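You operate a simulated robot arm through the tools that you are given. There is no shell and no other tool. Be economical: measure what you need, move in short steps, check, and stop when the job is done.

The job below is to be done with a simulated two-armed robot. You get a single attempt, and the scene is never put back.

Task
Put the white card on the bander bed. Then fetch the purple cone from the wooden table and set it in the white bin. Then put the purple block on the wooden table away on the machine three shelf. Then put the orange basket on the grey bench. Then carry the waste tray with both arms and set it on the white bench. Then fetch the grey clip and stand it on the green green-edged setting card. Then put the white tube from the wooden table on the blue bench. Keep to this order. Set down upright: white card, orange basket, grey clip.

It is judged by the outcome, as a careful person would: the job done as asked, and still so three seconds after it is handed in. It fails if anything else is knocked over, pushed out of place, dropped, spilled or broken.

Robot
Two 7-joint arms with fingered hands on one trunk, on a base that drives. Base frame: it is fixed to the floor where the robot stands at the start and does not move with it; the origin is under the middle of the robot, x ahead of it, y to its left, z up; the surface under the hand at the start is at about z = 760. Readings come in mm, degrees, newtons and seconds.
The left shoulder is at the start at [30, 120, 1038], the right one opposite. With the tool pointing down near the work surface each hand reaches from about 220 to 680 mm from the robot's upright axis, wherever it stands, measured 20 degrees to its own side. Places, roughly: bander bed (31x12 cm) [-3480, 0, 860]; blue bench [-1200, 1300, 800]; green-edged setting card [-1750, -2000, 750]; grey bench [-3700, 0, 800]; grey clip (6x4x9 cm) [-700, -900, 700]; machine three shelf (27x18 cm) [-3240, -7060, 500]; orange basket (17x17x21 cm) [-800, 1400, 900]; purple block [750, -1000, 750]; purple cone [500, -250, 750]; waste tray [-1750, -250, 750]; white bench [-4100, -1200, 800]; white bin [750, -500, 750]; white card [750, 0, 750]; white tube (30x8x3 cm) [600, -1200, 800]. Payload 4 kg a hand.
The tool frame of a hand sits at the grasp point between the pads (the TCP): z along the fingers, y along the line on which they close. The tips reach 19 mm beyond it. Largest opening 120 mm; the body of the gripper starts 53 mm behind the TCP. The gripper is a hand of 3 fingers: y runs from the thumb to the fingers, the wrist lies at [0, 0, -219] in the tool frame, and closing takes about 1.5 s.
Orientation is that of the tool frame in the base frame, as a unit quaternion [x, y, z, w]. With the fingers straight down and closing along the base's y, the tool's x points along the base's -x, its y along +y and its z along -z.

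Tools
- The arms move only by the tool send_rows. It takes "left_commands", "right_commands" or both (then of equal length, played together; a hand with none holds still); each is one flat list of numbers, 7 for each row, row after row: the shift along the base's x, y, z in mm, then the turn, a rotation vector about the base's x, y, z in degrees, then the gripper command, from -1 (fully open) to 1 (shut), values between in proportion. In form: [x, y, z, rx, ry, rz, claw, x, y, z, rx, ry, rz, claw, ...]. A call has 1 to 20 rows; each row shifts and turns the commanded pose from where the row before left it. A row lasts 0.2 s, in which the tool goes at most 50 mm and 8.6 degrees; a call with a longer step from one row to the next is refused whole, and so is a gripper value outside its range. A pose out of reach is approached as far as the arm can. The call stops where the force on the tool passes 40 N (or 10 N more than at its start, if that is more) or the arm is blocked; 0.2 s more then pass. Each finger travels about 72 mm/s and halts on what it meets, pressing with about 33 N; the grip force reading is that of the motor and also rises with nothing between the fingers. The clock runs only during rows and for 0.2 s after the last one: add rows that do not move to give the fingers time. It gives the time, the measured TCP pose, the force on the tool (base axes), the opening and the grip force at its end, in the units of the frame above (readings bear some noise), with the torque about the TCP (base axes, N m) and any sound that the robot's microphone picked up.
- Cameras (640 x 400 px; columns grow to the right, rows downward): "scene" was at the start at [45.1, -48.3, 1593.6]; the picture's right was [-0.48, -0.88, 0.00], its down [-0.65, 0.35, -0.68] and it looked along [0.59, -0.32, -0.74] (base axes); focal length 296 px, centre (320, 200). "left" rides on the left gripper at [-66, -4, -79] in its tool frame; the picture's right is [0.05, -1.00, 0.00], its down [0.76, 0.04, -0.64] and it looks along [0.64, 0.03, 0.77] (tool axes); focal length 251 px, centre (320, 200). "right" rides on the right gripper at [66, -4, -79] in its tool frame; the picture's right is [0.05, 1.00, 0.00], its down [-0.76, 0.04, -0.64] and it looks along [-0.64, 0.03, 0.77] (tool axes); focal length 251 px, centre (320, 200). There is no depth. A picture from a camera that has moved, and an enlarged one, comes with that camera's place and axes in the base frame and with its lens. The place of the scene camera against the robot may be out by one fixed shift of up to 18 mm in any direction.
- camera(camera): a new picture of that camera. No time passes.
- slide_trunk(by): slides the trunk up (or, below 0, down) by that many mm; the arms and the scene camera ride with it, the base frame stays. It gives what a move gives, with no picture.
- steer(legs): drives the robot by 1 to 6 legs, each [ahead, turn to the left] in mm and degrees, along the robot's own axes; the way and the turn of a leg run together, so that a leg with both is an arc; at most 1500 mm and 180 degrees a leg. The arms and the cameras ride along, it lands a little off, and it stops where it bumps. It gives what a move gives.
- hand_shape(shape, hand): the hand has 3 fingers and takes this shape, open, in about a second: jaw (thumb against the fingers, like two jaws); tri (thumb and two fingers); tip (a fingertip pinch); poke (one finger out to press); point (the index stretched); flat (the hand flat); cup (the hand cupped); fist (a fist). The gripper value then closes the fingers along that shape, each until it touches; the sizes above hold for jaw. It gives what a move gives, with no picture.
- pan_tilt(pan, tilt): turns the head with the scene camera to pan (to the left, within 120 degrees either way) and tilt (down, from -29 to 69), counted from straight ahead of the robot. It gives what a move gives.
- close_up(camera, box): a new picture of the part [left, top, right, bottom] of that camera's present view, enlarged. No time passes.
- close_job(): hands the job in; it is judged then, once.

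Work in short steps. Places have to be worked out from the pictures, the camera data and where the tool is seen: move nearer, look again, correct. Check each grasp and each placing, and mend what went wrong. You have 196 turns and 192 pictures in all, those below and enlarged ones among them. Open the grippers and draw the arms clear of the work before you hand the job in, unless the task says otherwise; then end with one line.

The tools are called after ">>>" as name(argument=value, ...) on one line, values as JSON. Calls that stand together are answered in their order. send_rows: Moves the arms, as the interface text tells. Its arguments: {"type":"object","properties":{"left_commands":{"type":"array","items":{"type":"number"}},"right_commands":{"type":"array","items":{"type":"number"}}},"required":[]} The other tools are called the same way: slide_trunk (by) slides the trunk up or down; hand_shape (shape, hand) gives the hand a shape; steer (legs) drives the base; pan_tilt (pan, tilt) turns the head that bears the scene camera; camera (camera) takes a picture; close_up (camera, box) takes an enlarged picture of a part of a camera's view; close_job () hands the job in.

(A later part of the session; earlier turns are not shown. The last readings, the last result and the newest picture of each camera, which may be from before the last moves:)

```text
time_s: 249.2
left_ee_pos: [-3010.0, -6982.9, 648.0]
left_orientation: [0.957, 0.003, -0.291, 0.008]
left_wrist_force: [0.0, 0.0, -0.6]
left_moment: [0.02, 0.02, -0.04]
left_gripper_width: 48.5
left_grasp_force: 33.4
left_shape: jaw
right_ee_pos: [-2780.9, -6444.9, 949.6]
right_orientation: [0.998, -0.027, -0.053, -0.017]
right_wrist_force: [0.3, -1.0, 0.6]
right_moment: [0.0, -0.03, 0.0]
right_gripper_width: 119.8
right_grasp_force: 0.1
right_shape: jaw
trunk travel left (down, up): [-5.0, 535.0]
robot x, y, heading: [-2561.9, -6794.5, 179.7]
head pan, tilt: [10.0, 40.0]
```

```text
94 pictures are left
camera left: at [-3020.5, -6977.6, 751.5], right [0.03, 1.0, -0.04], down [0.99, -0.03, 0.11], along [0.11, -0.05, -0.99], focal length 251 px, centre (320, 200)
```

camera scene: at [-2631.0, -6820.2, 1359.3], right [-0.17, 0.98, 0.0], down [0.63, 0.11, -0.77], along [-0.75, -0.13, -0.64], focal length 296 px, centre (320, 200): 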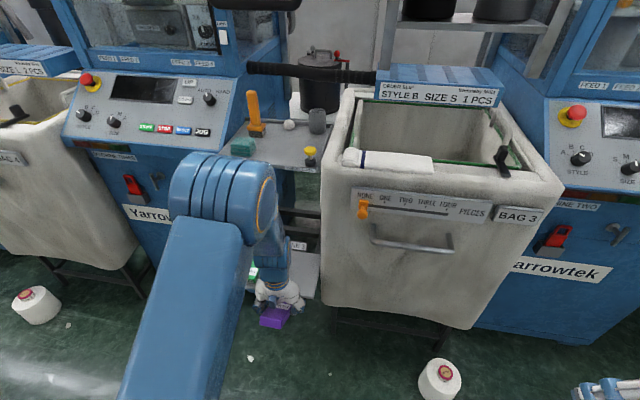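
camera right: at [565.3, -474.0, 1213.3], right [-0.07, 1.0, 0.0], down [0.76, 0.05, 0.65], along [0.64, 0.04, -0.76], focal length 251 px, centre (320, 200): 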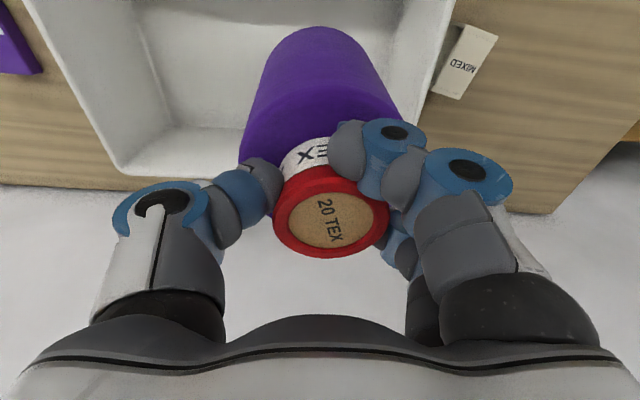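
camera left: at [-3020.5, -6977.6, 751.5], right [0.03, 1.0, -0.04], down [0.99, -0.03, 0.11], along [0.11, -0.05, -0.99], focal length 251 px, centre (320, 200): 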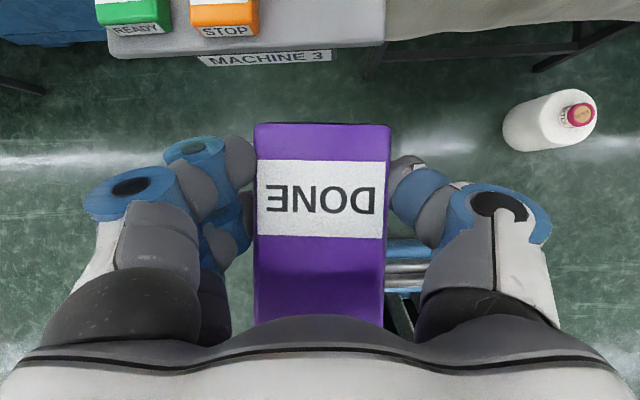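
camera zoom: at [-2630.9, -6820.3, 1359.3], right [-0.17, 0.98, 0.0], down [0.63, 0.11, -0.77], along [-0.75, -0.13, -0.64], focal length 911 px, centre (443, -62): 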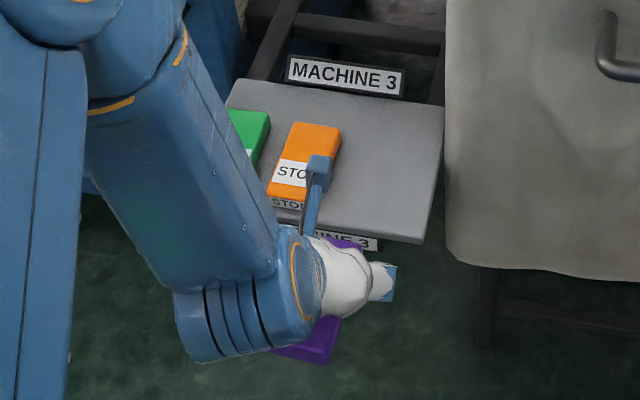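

Level now, seen from straight above. I move it over the free part of the shelf (TCP ≈(−3225,−6979)) at z≈600.

>>> send_rows(left_commands=[-36, 0, 0, 0, 0, 0, 1, -36, 0, 0, 0, 0, 0, 1, -36, 1, -10, 0, 0, 0, 1, -36, 1, -15, 0, 0, 0, 1, -36, 1, -15, 0, 0, 0, 1, -35, 1, -10, 0, 0, 0, 1, 0, 0, 0, 0, 0, 0, 1])

>>> camera(camera="left")

>>> close_up(camera="scene", box=[200, 180, 360, 310])

```text
time_s: 250.8
left_ee_pos: [-3225.1, -6979.2, 597.5]
left_orientation: [0.957, 0.003, -0.291, 0.008]
left_wrist_force: [0.1, 0.6, -1.4]
left_moment: [0.01, 0.03, 0.0]
left_gripper_width: 48.2
left_grasp_force: 32.8
left_shape: jaw
right_ee_pos: [-2780.4, -6445.7, 950.5]
right_orientation: [0.998, -0.027, -0.053, -0.017]
right_wrist_force: [0.8, 0.5, 0.3]
right_moment: [0.01, -0.03, 0.0]
right_gripper_width: 119.9
right_grasp_force: 0.1
right_shape: jaw
trunk travel left (down, up): [-5.0, 535.0]
robot x, y, heading: [-2561.9, -6795.3, 179.9]
head pan, tilt: [10.0, 40.0]
```

```text
93 pictures are left
camera left: at [-3236.2, -6974.1, 700.6], right [0.03, 1.0, -0.04], down [0.99, -0.03, 0.11], along [0.11, -0.05, -0.99], focal length 251 px, centre (320, 200)
```

left: 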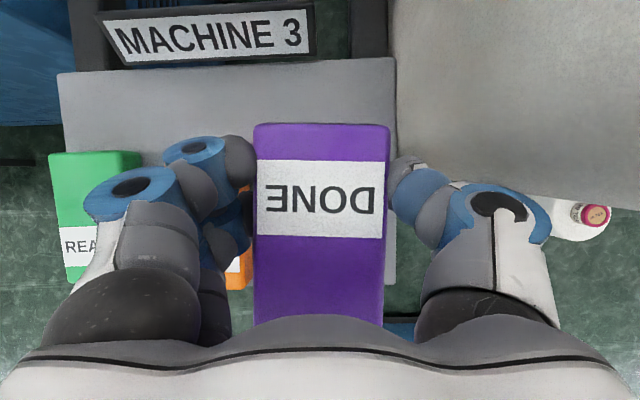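

```text
3.08 times, centred on (280, 245) of scene
camera zoom: at [-2631.0, -6820.2, 1359.3], right [-0.17, 0.98, 0.0], down [0.63, 0.11, -0.77], along [-0.75, -0.13, -0.64], focal length 911 px, centre (443, 62)
```

zoom: 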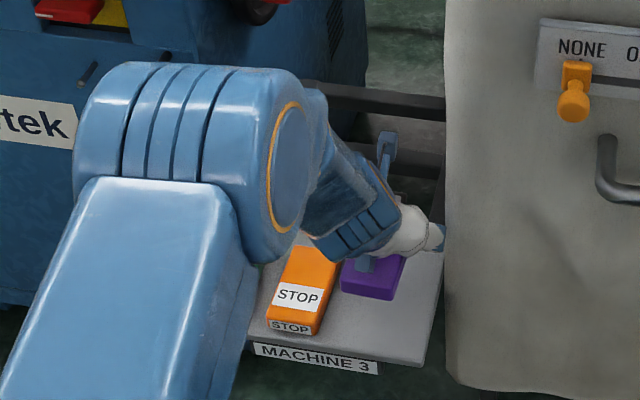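

Position is good; I pull 8 mm toward the front for cart clearance and lower in steps.

>>> send_rows(left_commands=[8, 0, -15, 0, 0, 0, 1, 0, 0, -15, 0, 0, 0, 1, 0, 0, -15, 0, 0, 0, 1, 0, 0, -8, 0, 0, 0, 1, 0, 0, -5, 0, 0, 0, 1, 0, 0, 0, 0, 0, 0, 1])

>>> camera(camera="left")

>>> close_up(camera="scene", box=[200, 180, 360, 310])

```text
time_s: 252.2
left_ee_pos: [-3218.1, -6977.2, 540.2]
left_orientation: [0.957, 0.003, -0.291, 0.007]
left_wrist_force: [-0.9, 0.0, -0.9]
left_moment: [0.01, 0.01, 0.0]
left_gripper_width: 48.2
left_grasp_force: 33.0
left_shape: jaw
right_ee_pos: [-2780.7, -6444.7, 949.7]
right_orientation: [0.998, -0.027, -0.053, -0.017]
right_wrist_force: [-0.4, 0.4, -0.6]
right_moment: [0.0, 0.01, -0.02]
right_gripper_width: 120.1
right_grasp_force: 0.1
right_shape: jaw
trunk travel left (down, up): [-5.0, 535.0]
robot x, y, heading: [-2561.9, -6796.0, 179.9]
head pan, tilt: [10.0, 40.0]
```

```text
91 pictures are left
camera left: at [-3227.9, -6973.7, 643.1], right [0.03, 1.0, -0.04], down [0.99, -0.03, 0.11], along [0.11, -0.05, -0.99], focal length 251 px, centre (320, 200)
```

left: 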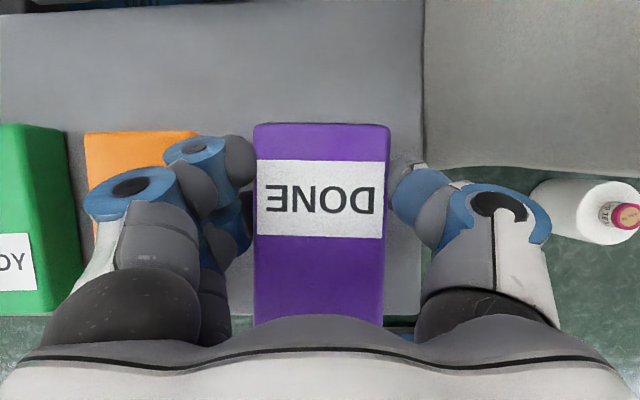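

```text
3.08 times, centred on (280, 245) of scene
camera zoom: at [-2631.1, -6820.2, 1359.3], right [-0.17, 0.98, 0.0], down [0.63, 0.11, -0.77], along [-0.75, -0.13, -0.64], focal length 911 px, centre (443, 62)
```

zoom: 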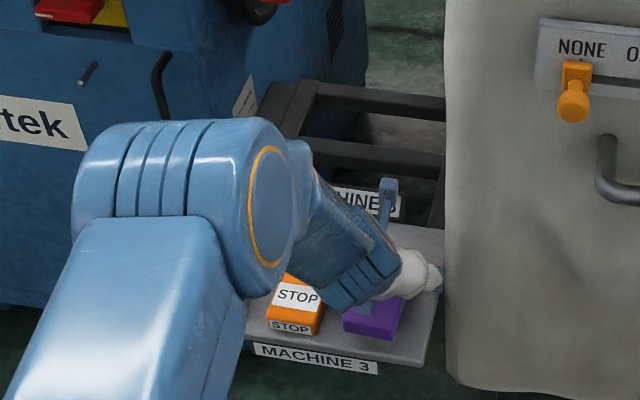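

Block is fully over the shelf plate. Lower the last bit watching force.

>>> send_rows(left_commands=[0, 0, -4, 0, 0, 0, 1, 0, 0, -4, 0, 0, 0, 1, 0, 0, -3, 0, 0, 0, 1, 0, 0, 0, 0, 0, 0, 1])

```text
time_s: 253.2
left_ee_pos: [-3218.2, -6977.9, 528.9]
left_orientation: [0.957, 0.003, -0.291, 0.008]
left_wrist_force: [0.4, 0.3, 1.9]
left_moment: [-0.1, 0.02, 0.02]
left_gripper_width: 48.3
left_grasp_force: 32.7
left_shape: jaw
right_ee_pos: [-2781.5, -6445.1, 949.7]
right_orientation: [0.998, -0.028, -0.052, -0.018]
right_wrist_force: [-0.3, 0.2, 0.5]
right_moment: [0.0, -0.02, -0.03]
right_gripper_width: 119.9
right_grasp_force: 0.0
right_shape: jaw
trunk travel left (down, up): [-5.0, 535.0]
robot x, y, heading: [-2560.1, -6795.1, 180.0]
head pan, tilt: [10.0, 40.0]
```

>>> send_rows(left_commands=[0, 0, -2, 0, 0, 0, 1, 0, 0, -1, 0, 0, 0, 1, 0, 0, 0, 0, 0, 0, 1])

```text
time_s: 254.0
left_ee_pos: [-3218.7, -6977.9, 527.4]
left_orientation: [0.956, 0.004, -0.292, 0.009]
left_wrist_force: [1.6, -0.3, 10.4]
left_moment: [-0.42, -0.11, 0.08]
left_gripper_width: 48.7
left_grasp_force: 33.2
left_shape: jaw
right_ee_pos: [-2780.4, -6444.8, 950.7]
right_orientation: [0.998, -0.028, -0.054, -0.018]
right_wrist_force: [-0.6, -0.5, -0.8]
right_moment: [0.01, 0.0, 0.02]
right_gripper_width: 120.1
right_grasp_force: 0.0
right_shape: jaw
trunk travel left (down, up): [-5.0, 535.0]
robot x, y, heading: [-2562.5, -6794.3, 179.9]
head pan, tilt: [10.0, 40.0]
```

Firm contact. Open just enough (≈8 mm each side) and withdraw along the tool axis.

>>> send_rows(left_commands=[0, 0, 0, 0, 0, 0, 0.2, 0, 0, 0, 0, 0, 0, 0.1, 0, 0, 0, 0, 0, 0, 0.0, 0, 0, 0, 0, 0, 0, -0.06, 0, 0, 0, 0, 0, 0, -0.06, 3, 0, 8, 0, 0, 0, -0.06, 8, 0, 15, 0, 0, 0, -0.06, 15, 0, 25, 0, 0, 0, -0.06, 20, 0, 30, 0, 0, 0, -0.06, 20, 0, 30, 0, 0, 0, -0.06, 25, 0, 30, 0, 0, 0, -0.06, 0, 0, 0, 0, 0, 0, -0.06])

>>> close_up(camera="scene", box=[200, 180, 360, 310])

>>> camera(camera="left")

```text
time_s: 256.6
left_ee_pos: [-3126.9, -6977.0, 665.7]
left_orientation: [0.956, 0.003, -0.292, 0.008]
left_wrist_force: [-0.2, 0.4, 0.3]
left_moment: [-0.01, 0.01, 0.04]
left_gripper_width: 63.2
left_grasp_force: 0.1
left_shape: jaw
right_ee_pos: [-2780.7, -6444.9, 949.5]
right_orientation: [0.998, -0.027, -0.052, -0.018]
right_wrist_force: [0.0, 0.0, -0.1]
right_moment: [0.01, -0.01, 0.02]
right_gripper_width: 119.9
right_grasp_force: 0.0
right_shape: jaw
trunk travel left (down, up): [-5.0, 535.0]
robot x, y, heading: [-2561.7, -6792.1, 179.6]
head pan, tilt: [10.0, 40.0]
```

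```text
3.08 times, centred on (280, 245) of scene
camera zoom: at [-2631.0, -6820.2, 1359.3], right [-0.17, 0.98, 0.0], down [0.63, 0.11, -0.77], along [-0.75, -0.13, -0.64], focal length 911 px, centre (443, 62)
```

zoom: 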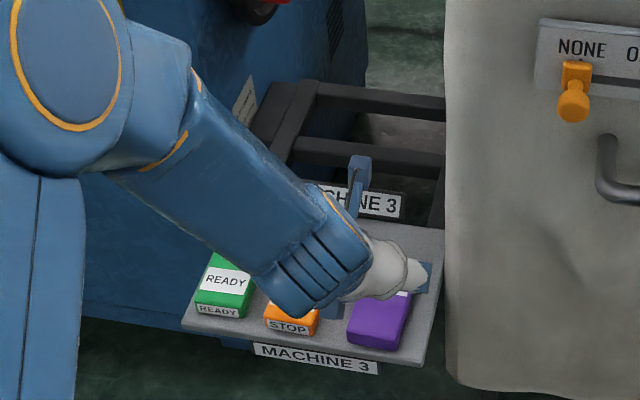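

```text
88 pictures are left
camera left: at [-3137.0, -6973.3, 768.1], right [0.03, 1.0, -0.04], down [0.99, -0.03, 0.11], along [0.11, -0.05, -0.99], focal length 251 px, centre (320, 200)
```

left: 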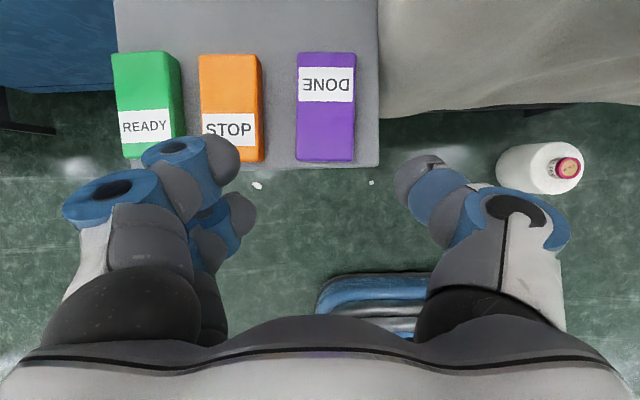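

Block is neatly on the Machine 3 shelf. I retract the left arm, un-tilt it, and raise the trunk.

>>> send_rows(left_commands=[25, 0, 35, 0, 0, 0, -0.06, 25, 0, 35, 0, 0, 0, -0.06, 25, 0, 35, 0, -8.5, 0, -1, 25, 0, 35, 0, -8.5, 0, -1, 25, 0, 30, 0, -8.5, 0, -1, 25, 0, 30, 0, -8.5, 0, -1, 20, 0, 0, 0, 0, 0, -1, 0, 0, 0, 0, 0, 0, -1])

>>> slide_trunk(by=245)

```text
time_s: 258.4
left_ee_pos: [-2956.2, -6978.5, 863.9]
left_orientation: [1.0, 0.001, 0.002, 0.008]
left_wrist_force: [0.3, 0.2, -0.8]
left_moment: [0.04, 0.03, 0.01]
left_gripper_width: 120.1
left_grasp_force: 0.0
left_shape: jaw
right_ee_pos: [-2780.7, -6445.1, 949.5]
right_orientation: [0.998, -0.027, -0.053, -0.018]
right_wrist_force: [-0.7, 0.8, 0.5]
right_moment: [0.03, -0.03, 0.01]
right_gripper_width: 120.0
right_grasp_force: 0.0
right_shape: jaw
trunk travel left (down, up): [-5.0, 535.0]
robot x, y, heading: [-2559.7, -6793.2, 179.8]
head pan, tilt: [10.0, 40.0]
```

```text
time_s: 261.0
left_ee_pos: [-2956.9, -6977.8, 1108.7]
left_orientation: [1.0, 0.0, 0.001, 0.009]
left_wrist_force: [1.0, -0.3, 0.8]
left_moment: [-0.01, 0.02, -0.03]
left_gripper_width: 119.9
left_grasp_force: 0.2
left_shape: jaw
right_ee_pos: [-2780.4, -6443.8, 1195.4]
right_orientation: [0.998, -0.028, -0.053, -0.017]
right_wrist_force: [0.0, 0.3, 0.6]
right_moment: [-0.02, -0.02, -0.04]
right_gripper_width: 119.9
right_grasp_force: 0.0
right_shape: jaw
trunk travel left (down, up): [-250.0, 290.0]
robot x, y, heading: [-2559.2, -6794.9, 180.1]
head pan, tilt: [10.0, 40.0]
```

Turn right to face +y and drive back up the machine aisle.

>>> steer(legs=[[0, -23]])

>>> steer(legs=[[0, -23]])

>>> steer(legs=[[0, -23]])

>>> steer(legs=[[0, -21]])

>>> pan_tilt(pan=0, tilt=25)

>>> camera(camera="scene")

```text
time_s: 262.6
left_ee_pos: [-2993.8, -6808.4, 1108.1]
left_orientation: [0.98, -0.199, 0.0, 0.009]
left_wrist_force: [0.7, -0.5, -0.5]
left_moment: [-0.02, -0.02, 0.01]
left_gripper_width: 119.9
left_grasp_force: 0.1
left_shape: jaw
right_ee_pos: [-2625.3, -6386.8, 1194.4]
right_orientation: [0.973, -0.226, -0.048, -0.027]
right_wrist_force: [-1.1, 0.2, -0.7]
right_moment: [-0.03, 0.02, 0.02]
right_gripper_width: 120.1
right_grasp_force: 0.1
right_shape: jaw
trunk travel left (down, up): [-250.0, 290.0]
robot x, y, heading: [-2565.3, -6811.8, 157.2]
head pan, tilt: [10.0, 40.0]
```

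```text
time_s: 264.2
left_ee_pos: [-2959.0, -6646.2, 1109.7]
left_orientation: [0.922, -0.388, -0.002, 0.007]
left_wrist_force: [0.2, 0.2, 0.9]
left_moment: [0.05, 0.0, -0.02]
left_gripper_width: 119.9
left_grasp_force: 0.0
left_shape: jaw
right_ee_pos: [-2453.8, -6400.1, 1196.7]
right_orientation: [0.909, -0.413, -0.042, -0.037]
right_wrist_force: [-0.1, -0.1, 1.5]
right_moment: [0.02, -0.01, 0.01]
right_gripper_width: 120.1
right_grasp_force: 0.1
right_shape: jaw
trunk travel left (down, up): [-250.0, 290.0]
robot x, y, heading: [-2581.3, -6823.1, 134.3]
head pan, tilt: [10.0, 40.0]
```

```text
time_s: 265.8
left_ee_pos: [-2859.3, -6504.6, 1109.9]
left_orientation: [0.826, -0.563, -0.004, 0.008]
left_wrist_force: [0.1, 0.1, 0.1]
left_moment: [-0.04, 0.01, -0.01]
left_gripper_width: 120.2
left_grasp_force: 0.2
left_shape: jaw
right_ee_pos: [-2299.1, -6475.6, 1194.6]
right_orientation: [0.808, -0.586, -0.034, -0.045]
right_wrist_force: [-0.7, 0.3, -0.6]
right_moment: [-0.03, 0.01, 0.0]
right_gripper_width: 120.0
right_grasp_force: 0.1
right_shape: jaw
trunk travel left (down, up): [-250.0, 290.0]
robot x, y, heading: [-2591.0, -6827.2, 111.3]
head pan, tilt: [10.0, 40.0]
```

```text
time_s: 267.3
left_ee_pos: [-2725.3, -6430.4, 1108.5]
left_orientation: [0.708, -0.706, -0.006, 0.008]
left_wrist_force: [0.9, -0.1, 0.0]
left_moment: [0.01, 0.03, 0.03]
left_gripper_width: 119.8
left_grasp_force: 0.0
left_shape: jaw
right_ee_pos: [-2191.8, -6604.0, 1195.0]
right_orientation: [-0.687, 0.724, 0.025, 0.049]
right_wrist_force: [-0.5, 0.1, -0.4]
right_moment: [-0.02, 0.04, -0.01]
right_gripper_width: 119.9
right_grasp_force: 0.0
right_shape: jaw
trunk travel left (down, up): [-250.0, 290.0]
robot x, y, heading: [-2608.0, -6826.3, 90.1]
head pan, tilt: [10.0, 40.0]
```

```text
time_s: 268.1
left_ee_pos: [-2726.9, -6430.4, 1108.6]
left_orientation: [0.708, -0.706, -0.006, 0.007]
left_wrist_force: [-0.7, 0.6, 0.4]
left_moment: [-0.01, 0.01, -0.03]
left_gripper_width: 120.1
left_grasp_force: 0.1
left_shape: jaw
right_ee_pos: [-2193.6, -6605.1, 1194.8]
right_orientation: [-0.688, 0.724, 0.025, 0.049]
right_wrist_force: [0.0, 1.0, 0.1]
right_moment: [0.02, 0.02, -0.02]
right_gripper_width: 120.2
right_grasp_force: 0.1
right_shape: jaw
trunk travel left (down, up): [-250.0, 290.0]
robot x, y, heading: [-2602.0, -6826.3, 90.1]
head pan, tilt: [0.0, 25.0]
```

```text
87 pictures are left
camera scene: at [-2612.6, -6763.7, 1627.6], right [1.0, 0.0, 0.0], down [0.0, -0.42, -0.91], along [0.0, 0.91, -0.42], focal length 296 px, centre (320, 200)
```

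scene: 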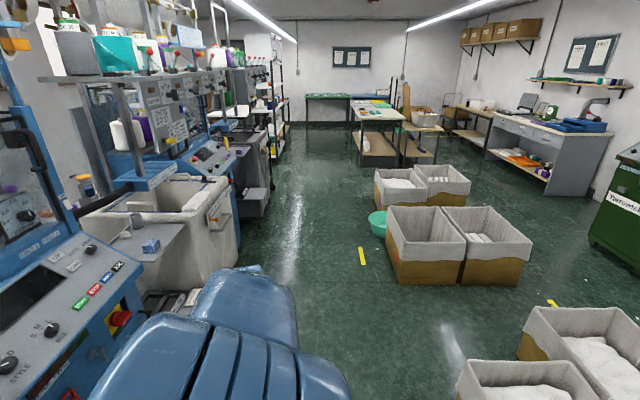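

Clear. Drive up to y≈+380 and turn right to face +x.

>>> steer(legs=[[1450, 0], [1450, 0], [1450, 0], [1450, 0], [1400, 0]])

>>> steer(legs=[[0, -23]])

>>> steer(legs=[[0, -23]])

>>> steer(legs=[[0, -23]])

>>> steer(legs=[[0, -21]])

```text
time_s: 302.2
left_ee_pos: [-2746.7, 759.6, 1108.7]
left_orientation: [0.716, -0.698, -0.006, 0.006]
left_wrist_force: [-0.7, 0.5, -0.3]
left_moment: [-0.03, -0.02, -0.03]
left_gripper_width: 120.1
left_grasp_force: 0.1
left_shape: jaw
right_ee_pos: [-2210.6, 595.1, 1195.8]
right_orientation: [-0.694, 0.718, 0.026, 0.049]
right_wrist_force: [0.1, 0.8, 0.2]
right_moment: [-0.02, 0.0, -0.03]
right_gripper_width: 120.0
right_grasp_force: 0.1
right_shape: jaw
trunk travel left (down, up): [-250.0, 290.0]
robot x, y, heading: [-2619.7, 369.3, 91.1]
head pan, tilt: [0.0, 25.0]
```

```text
time_s: 303.8
left_ee_pos: [-2581.0, 774.9, 1109.4]
left_orientation: [-0.558, 0.83, 0.007, -0.006]
left_wrist_force: [-0.9, -0.4, -0.8]
left_moment: [0.0, -0.01, 0.0]
left_gripper_width: 120.1
left_grasp_force: 0.1
left_shape: jaw
right_ee_pos: [-2156.8, 411.9, 1194.6]
right_orientation: [-0.535, 0.843, 0.015, 0.052]
right_wrist_force: [-1.4, -0.6, -0.3]
right_moment: [-0.02, -0.01, 0.01]
right_gripper_width: 119.9
right_grasp_force: 0.1
right_shape: jaw
trunk travel left (down, up): [-250.0, 290.0]
robot x, y, heading: [-2641.5, 373.4, 68.2]
head pan, tilt: [0.0, 25.0]
```

```text
time_s: 305.4
left_ee_pos: [-2429.4, 720.0, 1108.3]
left_orientation: [-0.384, 0.923, 0.008, -0.004]
left_wrist_force: [0.6, 1.1, 0.2]
left_moment: [0.01, 0.01, 0.03]
left_gripper_width: 120.0
left_grasp_force: 0.1
left_shape: jaw
right_ee_pos: [-2177.0, 220.0, 1194.9]
right_orientation: [-0.359, 0.932, 0.003, 0.054]
right_wrist_force: [0.3, 0.4, 0.0]
right_moment: [0.02, 0.01, -0.01]
right_gripper_width: 120.2
right_grasp_force: 0.0
right_shape: jaw
trunk travel left (down, up): [-250.0, 290.0]
robot x, y, heading: [-2648.5, 380.3, 45.4]
head pan, tilt: [0.0, 25.0]
```

```text
time_s: 307.0
left_ee_pos: [-2312.0, 608.6, 1109.4]
left_orientation: [-0.194, 0.981, 0.01, -0.002]
left_wrist_force: [-0.7, -0.1, 0.1]
left_moment: [0.02, 0.01, 0.0]
left_gripper_width: 119.9
left_grasp_force: 0.0
left_shape: jaw
right_ee_pos: [-2272.8, 49.2, 1193.5]
right_orientation: [-0.166, 0.985, -0.007, 0.054]
right_wrist_force: [-0.2, -0.2, -0.4]
right_moment: [0.02, 0.0, -0.03]
right_gripper_width: 120.0
right_grasp_force: 0.0
right_shape: jaw
trunk travel left (down, up): [-250.0, 290.0]
robot x, y, heading: [-2649.3, 397.5, 22.9]
head pan, tilt: [0.0, 25.0]
```

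```text
time_s: 308.6
left_ee_pos: [-2258.8, 470.3, 1109.3]
left_orientation: [-0.011, 1.0, 0.01, -0.001]
left_wrist_force: [-0.6, 0.6, 0.0]
left_moment: [-0.02, 0.01, 0.0]
left_gripper_width: 120.1
left_grasp_force: 0.1
left_shape: jaw
right_ee_pos: [-2424.0, -64.4, 1194.1]
right_orientation: [0.017, 0.998, -0.015, 0.053]
right_wrist_force: [1.7, -0.6, 0.1]
right_moment: [0.02, 0.02, 0.04]
right_gripper_width: 120.1
right_grasp_force: 0.1
right_shape: jaw
trunk travel left (down, up): [-250.0, 290.0]
robot x, y, heading: [-2650.7, 414.9, 1.4]
head pan, tilt: [0.0, 25.0]
```

Drive to x≈−320, turn left, go up past the blue bench's end, and turn left to face it (basket on my right front).

>>> steer(legs=[[1400, 0], [930, 0]])

>>> steer(legs=[[0, 23]])

>>> steer(legs=[[0, 23]])

>>> steer(legs=[[0, 23]])

>>> steer(legs=[[0, 20]])

>>> camera(camera="scene")

>>> pan_tilt(pan=45, tilt=35)

>>> camera(camera="scene")

```text
time_s: 320.0
left_ee_pos: [72.2, 520.0, 1108.2]
left_orientation: [-0.012, 1.0, 0.008, -0.001]
left_wrist_force: [0.7, 0.4, 0.5]
left_moment: [-0.02, -0.02, 0.02]
left_gripper_width: 120.0
left_grasp_force: 0.1
left_shape: jaw
right_ee_pos: [-88.8, -14.9, 1194.5]
right_orientation: [0.015, 0.998, -0.017, 0.052]
right_wrist_force: [-0.8, 0.4, 0.2]
right_moment: [0.02, 0.03, -0.01]
right_gripper_width: 120.1
right_grasp_force: 0.0
right_shape: jaw
trunk travel left (down, up): [-250.0, 290.0]
robot x, y, heading: [-322.0, 455.1, 1.5]
head pan, tilt: [0.0, 25.0]
```

```text
time_s: 321.6
left_ee_pos: [13.6, 668.5, 1108.7]
left_orientation: [-0.213, 0.977, 0.008, -0.003]
left_wrist_force: [0.3, 0.6, 0.9]
left_moment: [0.04, -0.01, -0.01]
left_gripper_width: 120.1
left_grasp_force: 0.0
left_shape: jaw
right_ee_pos: [75.7, 112.1, 1194.2]
right_orientation: [-0.186, 0.981, -0.006, 0.054]
right_wrist_force: [-0.2, -0.4, 0.1]
right_moment: [0.01, 0.03, -0.03]
right_gripper_width: 120.3
right_grasp_force: 0.1
right_shape: jaw
trunk travel left (down, up): [-250.0, 290.0]
robot x, y, heading: [-318.0, 443.8, 24.7]
head pan, tilt: [0.0, 25.0]
```

```text
time_s: 323.2
left_ee_pos: [-103.0, 781.4, 1109.1]
left_orientation: [-0.405, 0.914, 0.007, -0.004]
left_wrist_force: [0.6, -0.7, -0.3]
left_moment: [0.02, 0.01, 0.0]
left_gripper_width: 120.1
left_grasp_force: 0.0
left_shape: jaw
right_ee_pos: [173.0, 293.1, 1194.7]
right_orientation: [-0.379, 0.924, 0.006, 0.055]
right_wrist_force: [-0.6, 0.1, 0.6]
right_moment: [0.0, -0.01, -0.01]
right_gripper_width: 119.9
right_grasp_force: 0.1
right_shape: jaw
trunk travel left (down, up): [-250.0, 290.0]
robot x, y, heading: [-304.5, 427.8, 47.7]
head pan, tilt: [0.0, 25.0]
```

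```text
time_s: 324.8
left_ee_pos: [-256.0, 835.0, 1108.6]
left_orientation: [-0.58, 0.814, 0.006, -0.006]
left_wrist_force: [-0.1, -0.2, -0.2]
left_moment: [-0.03, -0.01, 0.02]
left_gripper_width: 119.9
left_grasp_force: 0.0
left_shape: jaw
right_ee_pos: [188.4, 494.6, 1194.7]
right_orientation: [-0.558, 0.828, 0.017, 0.053]
right_wrist_force: [-0.5, -0.1, -0.3]
right_moment: [0.01, -0.01, 0.06]
right_gripper_width: 120.1
right_grasp_force: 0.1
right_shape: jaw
trunk travel left (down, up): [-250.0, 290.0]
robot x, y, heading: [-284.2, 425.2, 70.7]
head pan, tilt: [0.0, 25.0]
```

```text
time_s: 326.3
left_ee_pos: [-399.2, 819.3, 1108.7]
left_orientation: [0.713, -0.701, -0.005, 0.007]
left_wrist_force: [0.3, -1.6, -0.7]
left_moment: [0.02, 0.01, 0.0]
left_gripper_width: 120.0
left_grasp_force: 0.1
left_shape: jaw
right_ee_pos: [135.5, 652.2, 1194.5]
right_orientation: [-0.693, 0.719, 0.025, 0.05]
right_wrist_force: [-0.7, -0.8, 0.3]
right_moment: [0.02, 0.0, 0.0]
right_gripper_width: 119.8
right_grasp_force: 0.2
right_shape: jaw
trunk travel left (down, up): [-250.0, 290.0]
robot x, y, heading: [-267.3, 424.0, 90.5]
head pan, tilt: [0.0, 25.0]
```

```text
86 pictures are left
camera scene: at [-274.9, 488.3, 1627.6], right [1.0, 0.01, 0.0], down [0.0, -0.42, -0.91], along [-0.01, 0.91, -0.42], focal length 296 px, centre (320, 200)
```

scene: 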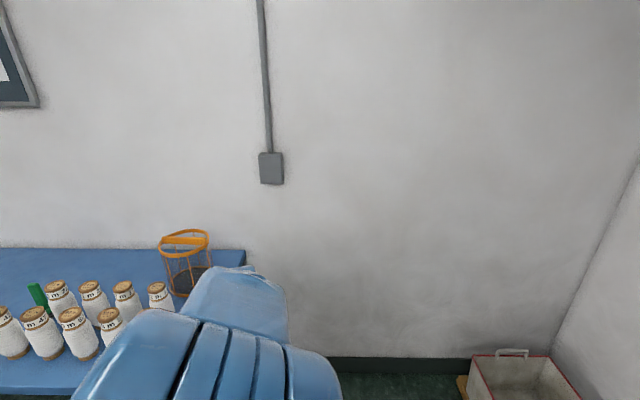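

```text
time_s: 327.4
left_ee_pos: [-398.1, 817.9, 1109.0]
left_orientation: [0.714, -0.701, -0.005, 0.006]
left_wrist_force: [0.0, 0.1, 0.4]
left_moment: [-0.04, -0.01, 0.0]
left_gripper_width: 120.0
left_grasp_force: 0.1
left_shape: jaw
right_ee_pos: [134.8, 653.1, 1194.8]
right_orientation: [-0.693, 0.719, 0.026, 0.049]
right_wrist_force: [0.0, -0.8, 0.1]
right_moment: [0.0, 0.02, -0.02]
right_gripper_width: 119.8
right_grasp_force: 0.0
right_shape: jaw
trunk travel left (down, up): [-250.0, 290.0]
robot x, y, heading: [-266.5, 423.6, 90.5]
head pan, tilt: [45.0, 35.0]
```

```text
85 pictures are left
camera scene: at [-335.9, 457.9, 1611.9], right [0.7, 0.71, 0.0], down [0.41, -0.4, -0.82], along [-0.58, 0.57, -0.57], focal length 296 px, centre (320, 200)
```

scene: 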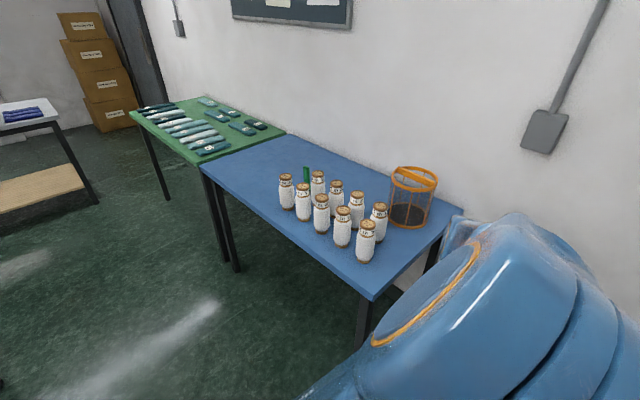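

The basket (centre ≈(−802,1462)) has a flat handle bar across its top. I'll approach diagonally (heading ≈150°) beside the bench end so my right elbow stays off the wall.

>>> steer(legs=[[545, 0]])

>>> steer(legs=[[0, 20]])

>>> steer(legs=[[0, 20]])

>>> steer(legs=[[0, 20]])

>>> pan_tilt(pan=-5, tilt=45)

>>> camera(camera="scene")

```text
time_s: 330.6
left_ee_pos: [-401.2, 1365.0, 1109.0]
left_orientation: [0.712, -0.702, -0.005, 0.007]
left_wrist_force: [0.2, 0.0, -0.2]
left_moment: [-0.07, -0.01, 0.01]
left_gripper_width: 120.0
left_grasp_force: 0.2
left_shape: jaw
right_ee_pos: [132.5, 1197.8, 1194.2]
right_orientation: [-0.691, 0.72, 0.026, 0.049]
right_wrist_force: [0.8, -0.4, 0.0]
right_moment: [-0.04, 0.02, 0.02]
right_gripper_width: 120.1
right_grasp_force: 0.1
right_shape: jaw
trunk travel left (down, up): [-250.0, 290.0]
robot x, y, heading: [-277.1, 971.1, 90.3]
head pan, tilt: [45.0, 35.0]
```

```text
time_s: 332.1
left_ee_pos: [-529.5, 1293.6, 1107.5]
left_orientation: [0.824, -0.567, -0.003, 0.008]
left_wrist_force: [0.2, 0.4, 0.1]
left_moment: [-0.02, 0.02, 0.03]
left_gripper_width: 119.9
left_grasp_force: 0.0
left_shape: jaw
right_ee_pos: [31.0, 1319.2, 1195.0]
right_orientation: [0.808, -0.586, -0.033, -0.043]
right_wrist_force: [-0.1, 0.0, -0.2]
right_moment: [-0.01, 0.0, 0.01]
right_gripper_width: 119.9
right_grasp_force: 0.0
right_shape: jaw
trunk travel left (down, up): [-250.0, 290.0]
robot x, y, heading: [-256.4, 972.0, 110.2]
head pan, tilt: [45.0, 35.0]
```

```text
time_s: 333.5
left_ee_pos: [-620.4, 1180.3, 1108.4]
left_orientation: [0.91, -0.415, -0.003, 0.009]
left_wrist_force: [0.0, 0.5, 0.2]
left_moment: [0.0, 0.03, 0.0]
left_gripper_width: 120.1
left_grasp_force: 0.2
left_shape: jaw
right_ee_pos: [-104.0, 1396.1, 1194.5]
right_orientation: [0.897, -0.439, -0.042, -0.038]
right_wrist_force: [-0.4, 0.6, 0.1]
right_moment: [0.01, 0.05, -0.02]
right_gripper_width: 119.9
right_grasp_force: 0.1
right_shape: jaw
trunk travel left (down, up): [-250.0, 290.0]
robot x, y, heading: [-243.8, 980.5, 129.8]
head pan, tilt: [45.0, 35.0]
```

```text
time_s: 335.0
left_ee_pos: [-668.8, 1038.8, 1108.7]
left_orientation: [0.968, -0.25, -0.001, 0.008]
left_wrist_force: [-0.7, -0.3, 0.2]
left_moment: [0.04, -0.04, 0.03]
left_gripper_width: 120.0
left_grasp_force: 0.0
left_shape: jaw
right_ee_pos: [-256.9, 1419.2, 1194.5]
right_orientation: [0.96, -0.276, -0.048, -0.031]
right_wrist_force: [-0.1, 0.7, -0.2]
right_moment: [0.01, -0.02, -0.02]
right_gripper_width: 120.0
right_grasp_force: 0.1
right_shape: jaw
trunk travel left (down, up): [-250.0, 290.0]
robot x, y, heading: [-239.3, 995.8, 149.7]
head pan, tilt: [45.0, 35.0]
```

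```text
time_s: 336.2
left_ee_pos: [-666.4, 1039.1, 1109.2]
left_orientation: [0.968, -0.249, -0.001, 0.009]
left_wrist_force: [-0.1, 0.4, 0.1]
left_moment: [0.0, -0.02, -0.02]
left_gripper_width: 120.2
left_grasp_force: 0.0
left_shape: jaw
right_ee_pos: [-255.8, 1420.2, 1194.9]
right_orientation: [0.96, -0.275, -0.046, -0.03]
right_wrist_force: [-0.8, -1.0, 0.4]
right_moment: [-0.02, -0.03, -0.03]
right_gripper_width: 119.9
right_grasp_force: 0.1
right_shape: jaw
trunk travel left (down, up): [-250.0, 290.0]
robot x, y, heading: [-238.4, 999.9, 149.6]
head pan, tilt: [-5.0, 45.0]
```

```text
84 pictures are left
camera scene: at [-292.3, 1024.0, 1597.1], right [0.58, 0.82, 0.0], down [0.58, -0.41, -0.71], along [-0.58, 0.41, -0.71], focal length 296 px, centre (320, 200)
```

scene: 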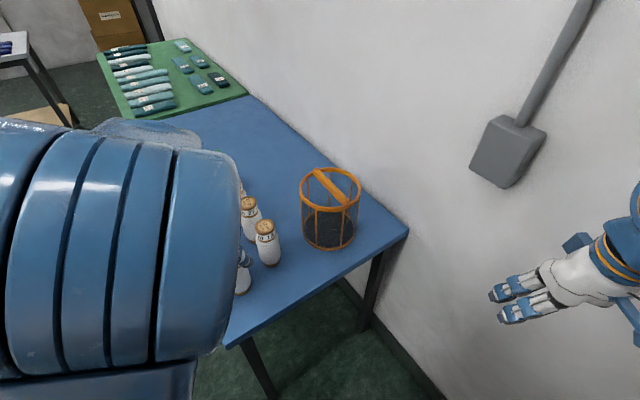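

Handle runs along x at y≈1421, z≈1005, centred at x≈−803. I drive 95 mm ahead and bring the right hand above the handle with fingers closing along y.

>>> steer(legs=[[95, 0]])

>>> send_rows(right_commands=[-40, -4, 0, -4.8, -4.1, 0, -1, -40, -4, 0, 0, 0, 8, -1, -40, -4, 0, 0, 0, 8, -1, -40, -4, -5, 0, 0, 8, -1, -40, -4, -10, 0, 0, 8, -1, -40, -4, -10, 0, 0, 0, -1, -40, -4, -10, 0, 0, 0, -1, -40, -4, -10, 0, 0, 0, -1, -40, -4, -10, 0, 0, 0, -1, -40, -4, -10, 0, 0, 0, -1, -40, -4, -10, 0, 0, 0, -1, 0, 0, 0, 0, 0, 0, -1])

>>> camera(camera="right")

>>> camera(camera="scene")

```text
time_s: 337.3
left_ee_pos: [-751.0, 1088.3, 1107.8]
left_orientation: [0.969, -0.249, 0.0, 0.008]
left_wrist_force: [-0.1, 0.3, -0.2]
left_moment: [-0.02, 0.02, 0.04]
left_gripper_width: 120.0
left_grasp_force: 0.1
left_shape: jaw
right_ee_pos: [-339.9, 1468.8, 1194.0]
right_orientation: [0.96, -0.274, -0.046, -0.03]
right_wrist_force: [-0.4, 0.6, 0.1]
right_moment: [0.0, 0.0, -0.01]
right_gripper_width: 119.8
right_grasp_force: 0.2
right_shape: jaw
trunk travel left (down, up): [-250.0, 290.0]
robot x, y, heading: [-320.2, 1046.6, 149.8]
head pan, tilt: [-5.0, 45.0]
```

```text
time_s: 339.9
left_ee_pos: [-748.4, 1087.1, 1108.6]
left_orientation: [0.969, -0.249, -0.001, 0.009]
left_wrist_force: [0.8, -0.1, 0.7]
left_moment: [0.0, 0.04, -0.02]
left_gripper_width: 119.9
left_grasp_force: 0.0
left_shape: jaw
right_ee_pos: [-777.1, 1423.1, 1119.2]
right_orientation: [1.0, 0.0, -0.001, 0.001]
right_wrist_force: [-0.5, -0.3, -0.5]
right_moment: [0.02, 0.01, 0.0]
right_gripper_width: 119.9
right_grasp_force: 0.0
right_shape: jaw
trunk travel left (down, up): [-250.0, 290.0]
robot x, y, heading: [-322.0, 1045.3, 149.9]
head pan, tilt: [-5.0, 45.0]
```

```text
83 pictures are left
camera right: at [-710.6, 1426.1, 1197.5], right [0.05, -1.0, 0.0], down [-0.76, -0.04, 0.65], along [-0.64, -0.04, -0.76], focal length 251 px, centre (320, 200)
```

right: 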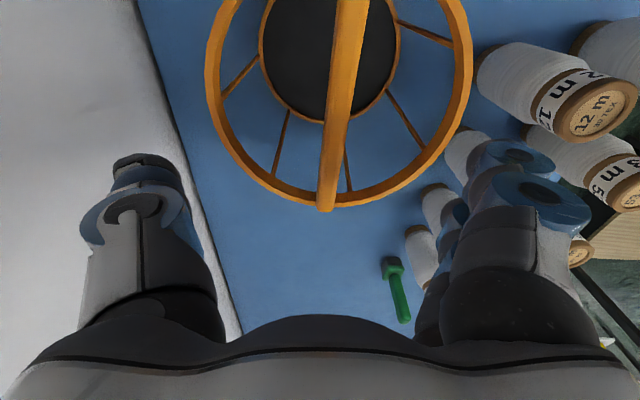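

```text
82 pictures are left
camera scene: at [-373.6, 1072.3, 1597.1], right [0.58, 0.82, 0.0], down [0.58, -0.41, -0.71], along [-0.58, 0.41, -0.71], focal length 296 px, centre (320, 200)
```

scene: 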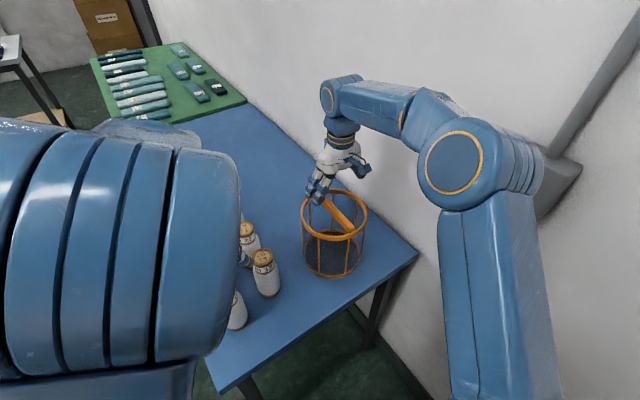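

Bar centre ≈(−795,1409,1010), ~21 mm wide. I align and lower to z≈1040, then check.

>>> send_rows(right_commands=[-9, -7, -20, 0, 0, 0, -1, -9, -7, -20, 0, 0, 0, -1, 0, 0, -20, 0, 0, 0, -1, 0, 0, -20, 0, 0, 0, -1, 0, 0, 0, 0, 0, 0, -1])

>>> camera(camera="right")

```text
time_s: 341.3
left_ee_pos: [-748.9, 1087.2, 1108.7]
left_orientation: [0.969, -0.249, -0.001, 0.008]
left_wrist_force: [-0.5, 0.1, 0.8]
left_moment: [0.02, -0.01, 0.01]
left_gripper_width: 119.7
left_grasp_force: 0.0
left_shape: jaw
right_ee_pos: [-798.3, 1409.7, 1045.6]
right_orientation: [1.0, 0.0, -0.007, -0.002]
right_wrist_force: [2.9, 0.3, 14.0]
right_moment: [-0.23, -0.1, 0.07]
right_gripper_width: 120.0
right_grasp_force: 0.2
right_shape: jaw
trunk travel left (down, up): [-250.0, 290.0]
robot x, y, heading: [-320.0, 1048.0, 149.8]
head pan, tilt: [-5.0, 45.0]
stopped in row 5 (right hand): the force on the tool passed its limit at 41 N (the readings are from after the stop); the commanded pose is now the measured one
```

```text
81 pictures are left
camera right: at [-730.7, 1412.9, 1123.6], right [0.05, -1.0, 0.0], down [-0.76, -0.04, 0.65], along [-0.65, -0.03, -0.76], focal length 251 px, centre (320, 200)
```

right: 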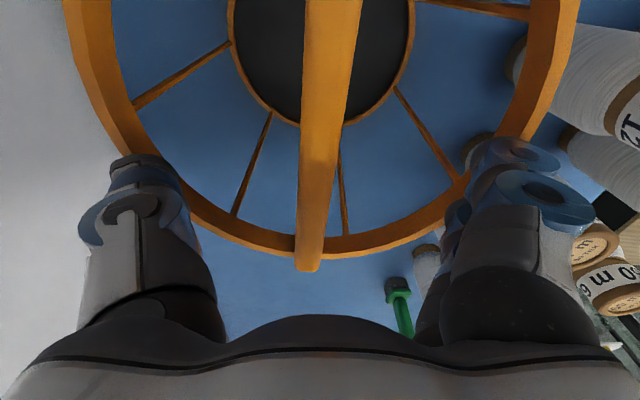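

The open fingers touched the rim. I rise, narrow the opening to ~66 mm, shift +20 mm in x to the basket's centre, and descend again.

>>> send_rows(right_commands=[0, 0, 15, 0, 0, 0, -1, 10, 0, 5, 0, 0, 0, -0.1, 10, 0, 0, 0, 0, 0, -0.1, 0, 0, 0, 0, 0, 0, -0.1, 0, 0, 0, 0, 0, 0, -0.1, 0, 0, -15, 0, 0, 0, -0.1, 0, 0, -15, 0, 0, 0, -0.1, 0, 0, -10, 0, 0, 0, -0.1, 0, 0, -8, 0, 0, 0, -0.1, 0, 0, 0, 0, 0, 0, -0.1])

>>> camera(camera="right")

```text
time_s: 343.5
left_ee_pos: [-749.8, 1087.2, 1109.5]
left_orientation: [0.968, -0.249, -0.002, 0.008]
left_wrist_force: [-0.6, -0.5, 0.2]
left_moment: [-0.01, 0.01, 0.01]
left_gripper_width: 120.1
left_grasp_force: 0.1
left_shape: jaw
right_ee_pos: [-778.9, 1410.7, 1016.5]
right_orientation: [1.0, 0.0, -0.005, 0.0]
right_wrist_force: [0.1, 0.1, 0.1]
right_moment: [0.0, -0.03, -0.03]
right_gripper_width: 66.6
right_grasp_force: 0.0
right_shape: jaw
trunk travel left (down, up): [-250.0, 290.0]
robot x, y, heading: [-324.4, 1043.5, 150.0]
head pan, tilt: [-5.0, 45.0]
```

```text
80 pictures are left
camera right: at [-711.4, 1413.1, 1093.1], right [0.05, -1.0, 0.0], down [-0.76, -0.04, 0.65], along [-0.65, -0.03, -0.76], focal length 251 px, centre (320, 200)
```

right: 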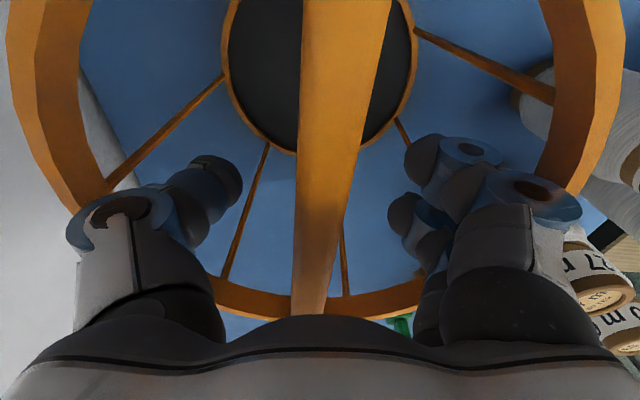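

The bar lies between the fingers. Close and lift a little.

>>> send_rows(right_commands=[0, 0, 0, 0, 0, 0, 0.3, 0, 0, 0, 0, 0, 0, 0.6, 0, 0, 0, 0, 0, 0, 1, 0, 0, 0, 0, 0, 0, 1, 0, 0, 0, 0, 0, 0, 1, 0, 0, 0, 0, 0, 0, 1, 0, 0, 5, 0, 0, 0, 1, 0, 0, 10, 0, 0, 0, 1, 0, 0, 10, 0, 0, 0, 1, 0, 0, 0, 0, 0, 0, 1])

>>> camera(camera="scene")

>>> camera(camera="right")

```text
time_s: 345.7
left_ee_pos: [-750.5, 1087.4, 1108.6]
left_orientation: [0.969, -0.249, -0.001, 0.009]
left_wrist_force: [0.1, -1.0, -0.2]
left_moment: [-0.06, -0.01, 0.0]
left_gripper_width: 119.8
left_grasp_force: 0.0
left_shape: jaw
right_ee_pos: [-779.3, 1411.4, 1041.4]
right_orientation: [1.0, 0.0, -0.005, -0.001]
right_wrist_force: [0.1, -0.4, -2.3]
right_moment: [0.01, -0.02, 0.05]
right_gripper_width: 1.2
right_grasp_force: 33.6
right_shape: jaw
trunk travel left (down, up): [-250.0, 290.0]
robot x, y, heading: [-320.9, 1044.5, 149.9]
head pan, tilt: [-5.0, 45.0]
```

```text
79 pictures are left
camera scene: at [-375.5, 1072.4, 1597.0], right [0.58, 0.82, 0.0], down [0.58, -0.41, -0.71], along [-0.58, 0.41, -0.71], focal length 296 px, centre (320, 200)
```

scene: 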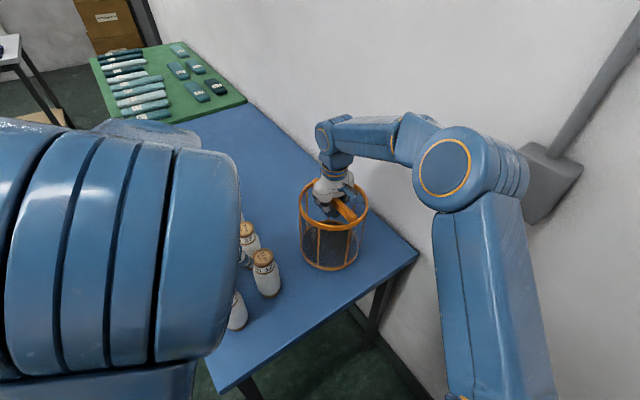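

```text
78 pictures are left
camera right: at [-711.2, 1413.3, 1118.6], right [0.05, -1.0, 0.0], down [-0.76, -0.04, 0.65], along [-0.65, -0.03, -0.76], focal length 251 px, centre (320, 200)
```

right: 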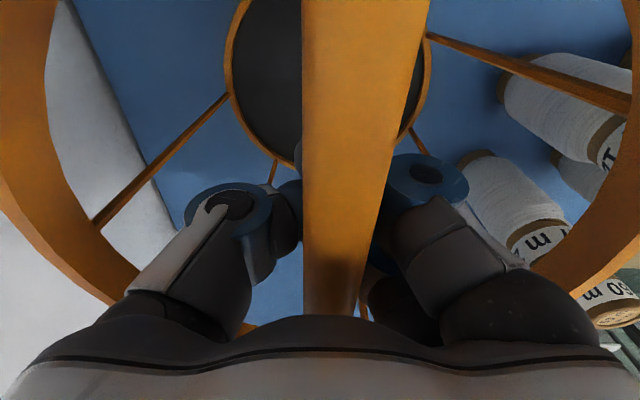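

The fingers closed beneath the bar, so the basket hangs on them (2.3 N). I raise it clear and check that it hangs level.

>>> send_rows(right_commands=[0, 0, 20, 0, 0, 0, 1, 0, 0, 30, 0, 0, 0, 1, 0, 0, 30, 0, 0, 0, 1, 0, 0, 30, 0, 0, 0, 1, 0, 0, 30, 0, 0, 0, 1, 0, 0, 0, 0, 0, 0, 1])

>>> close_up(camera="scene", box=[230, 90, 430, 300])

```text
time_s: 347.1
left_ee_pos: [-750.9, 1088.5, 1108.6]
left_orientation: [0.968, -0.249, -0.002, 0.009]
left_wrist_force: [0.2, -0.1, 0.3]
left_moment: [-0.02, 0.02, 0.0]
left_gripper_width: 120.1
left_grasp_force: 0.1
left_shape: jaw
right_ee_pos: [-778.1, 1411.1, 1179.9]
right_orientation: [1.0, 0.001, -0.006, -0.001]
right_wrist_force: [0.2, 0.3, -1.3]
right_moment: [0.02, 0.0, 0.02]
right_gripper_width: 1.1
right_grasp_force: 33.2
right_shape: jaw
trunk travel left (down, up): [-250.0, 290.0]
robot x, y, heading: [-321.3, 1047.6, 149.8]
head pan, tilt: [-5.0, 45.0]
```

```text
1.90 times, centred on (330, 195) of scene
camera zoom: at [-375.5, 1072.7, 1597.0], right [0.58, 0.82, 0.0], down [0.58, -0.41, -0.71], along [-0.58, 0.41, -0.71], focal length 564 px, centre (301, 210)
```

zoom: 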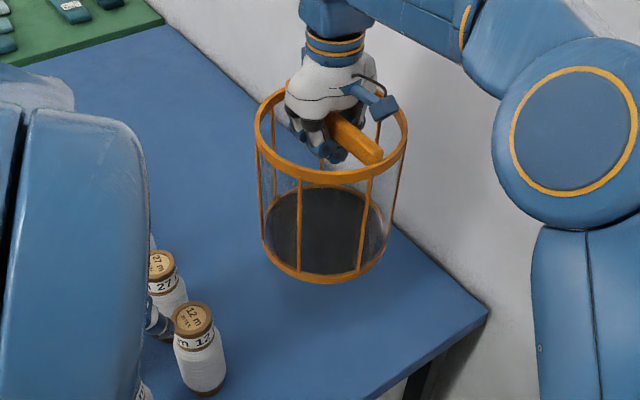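

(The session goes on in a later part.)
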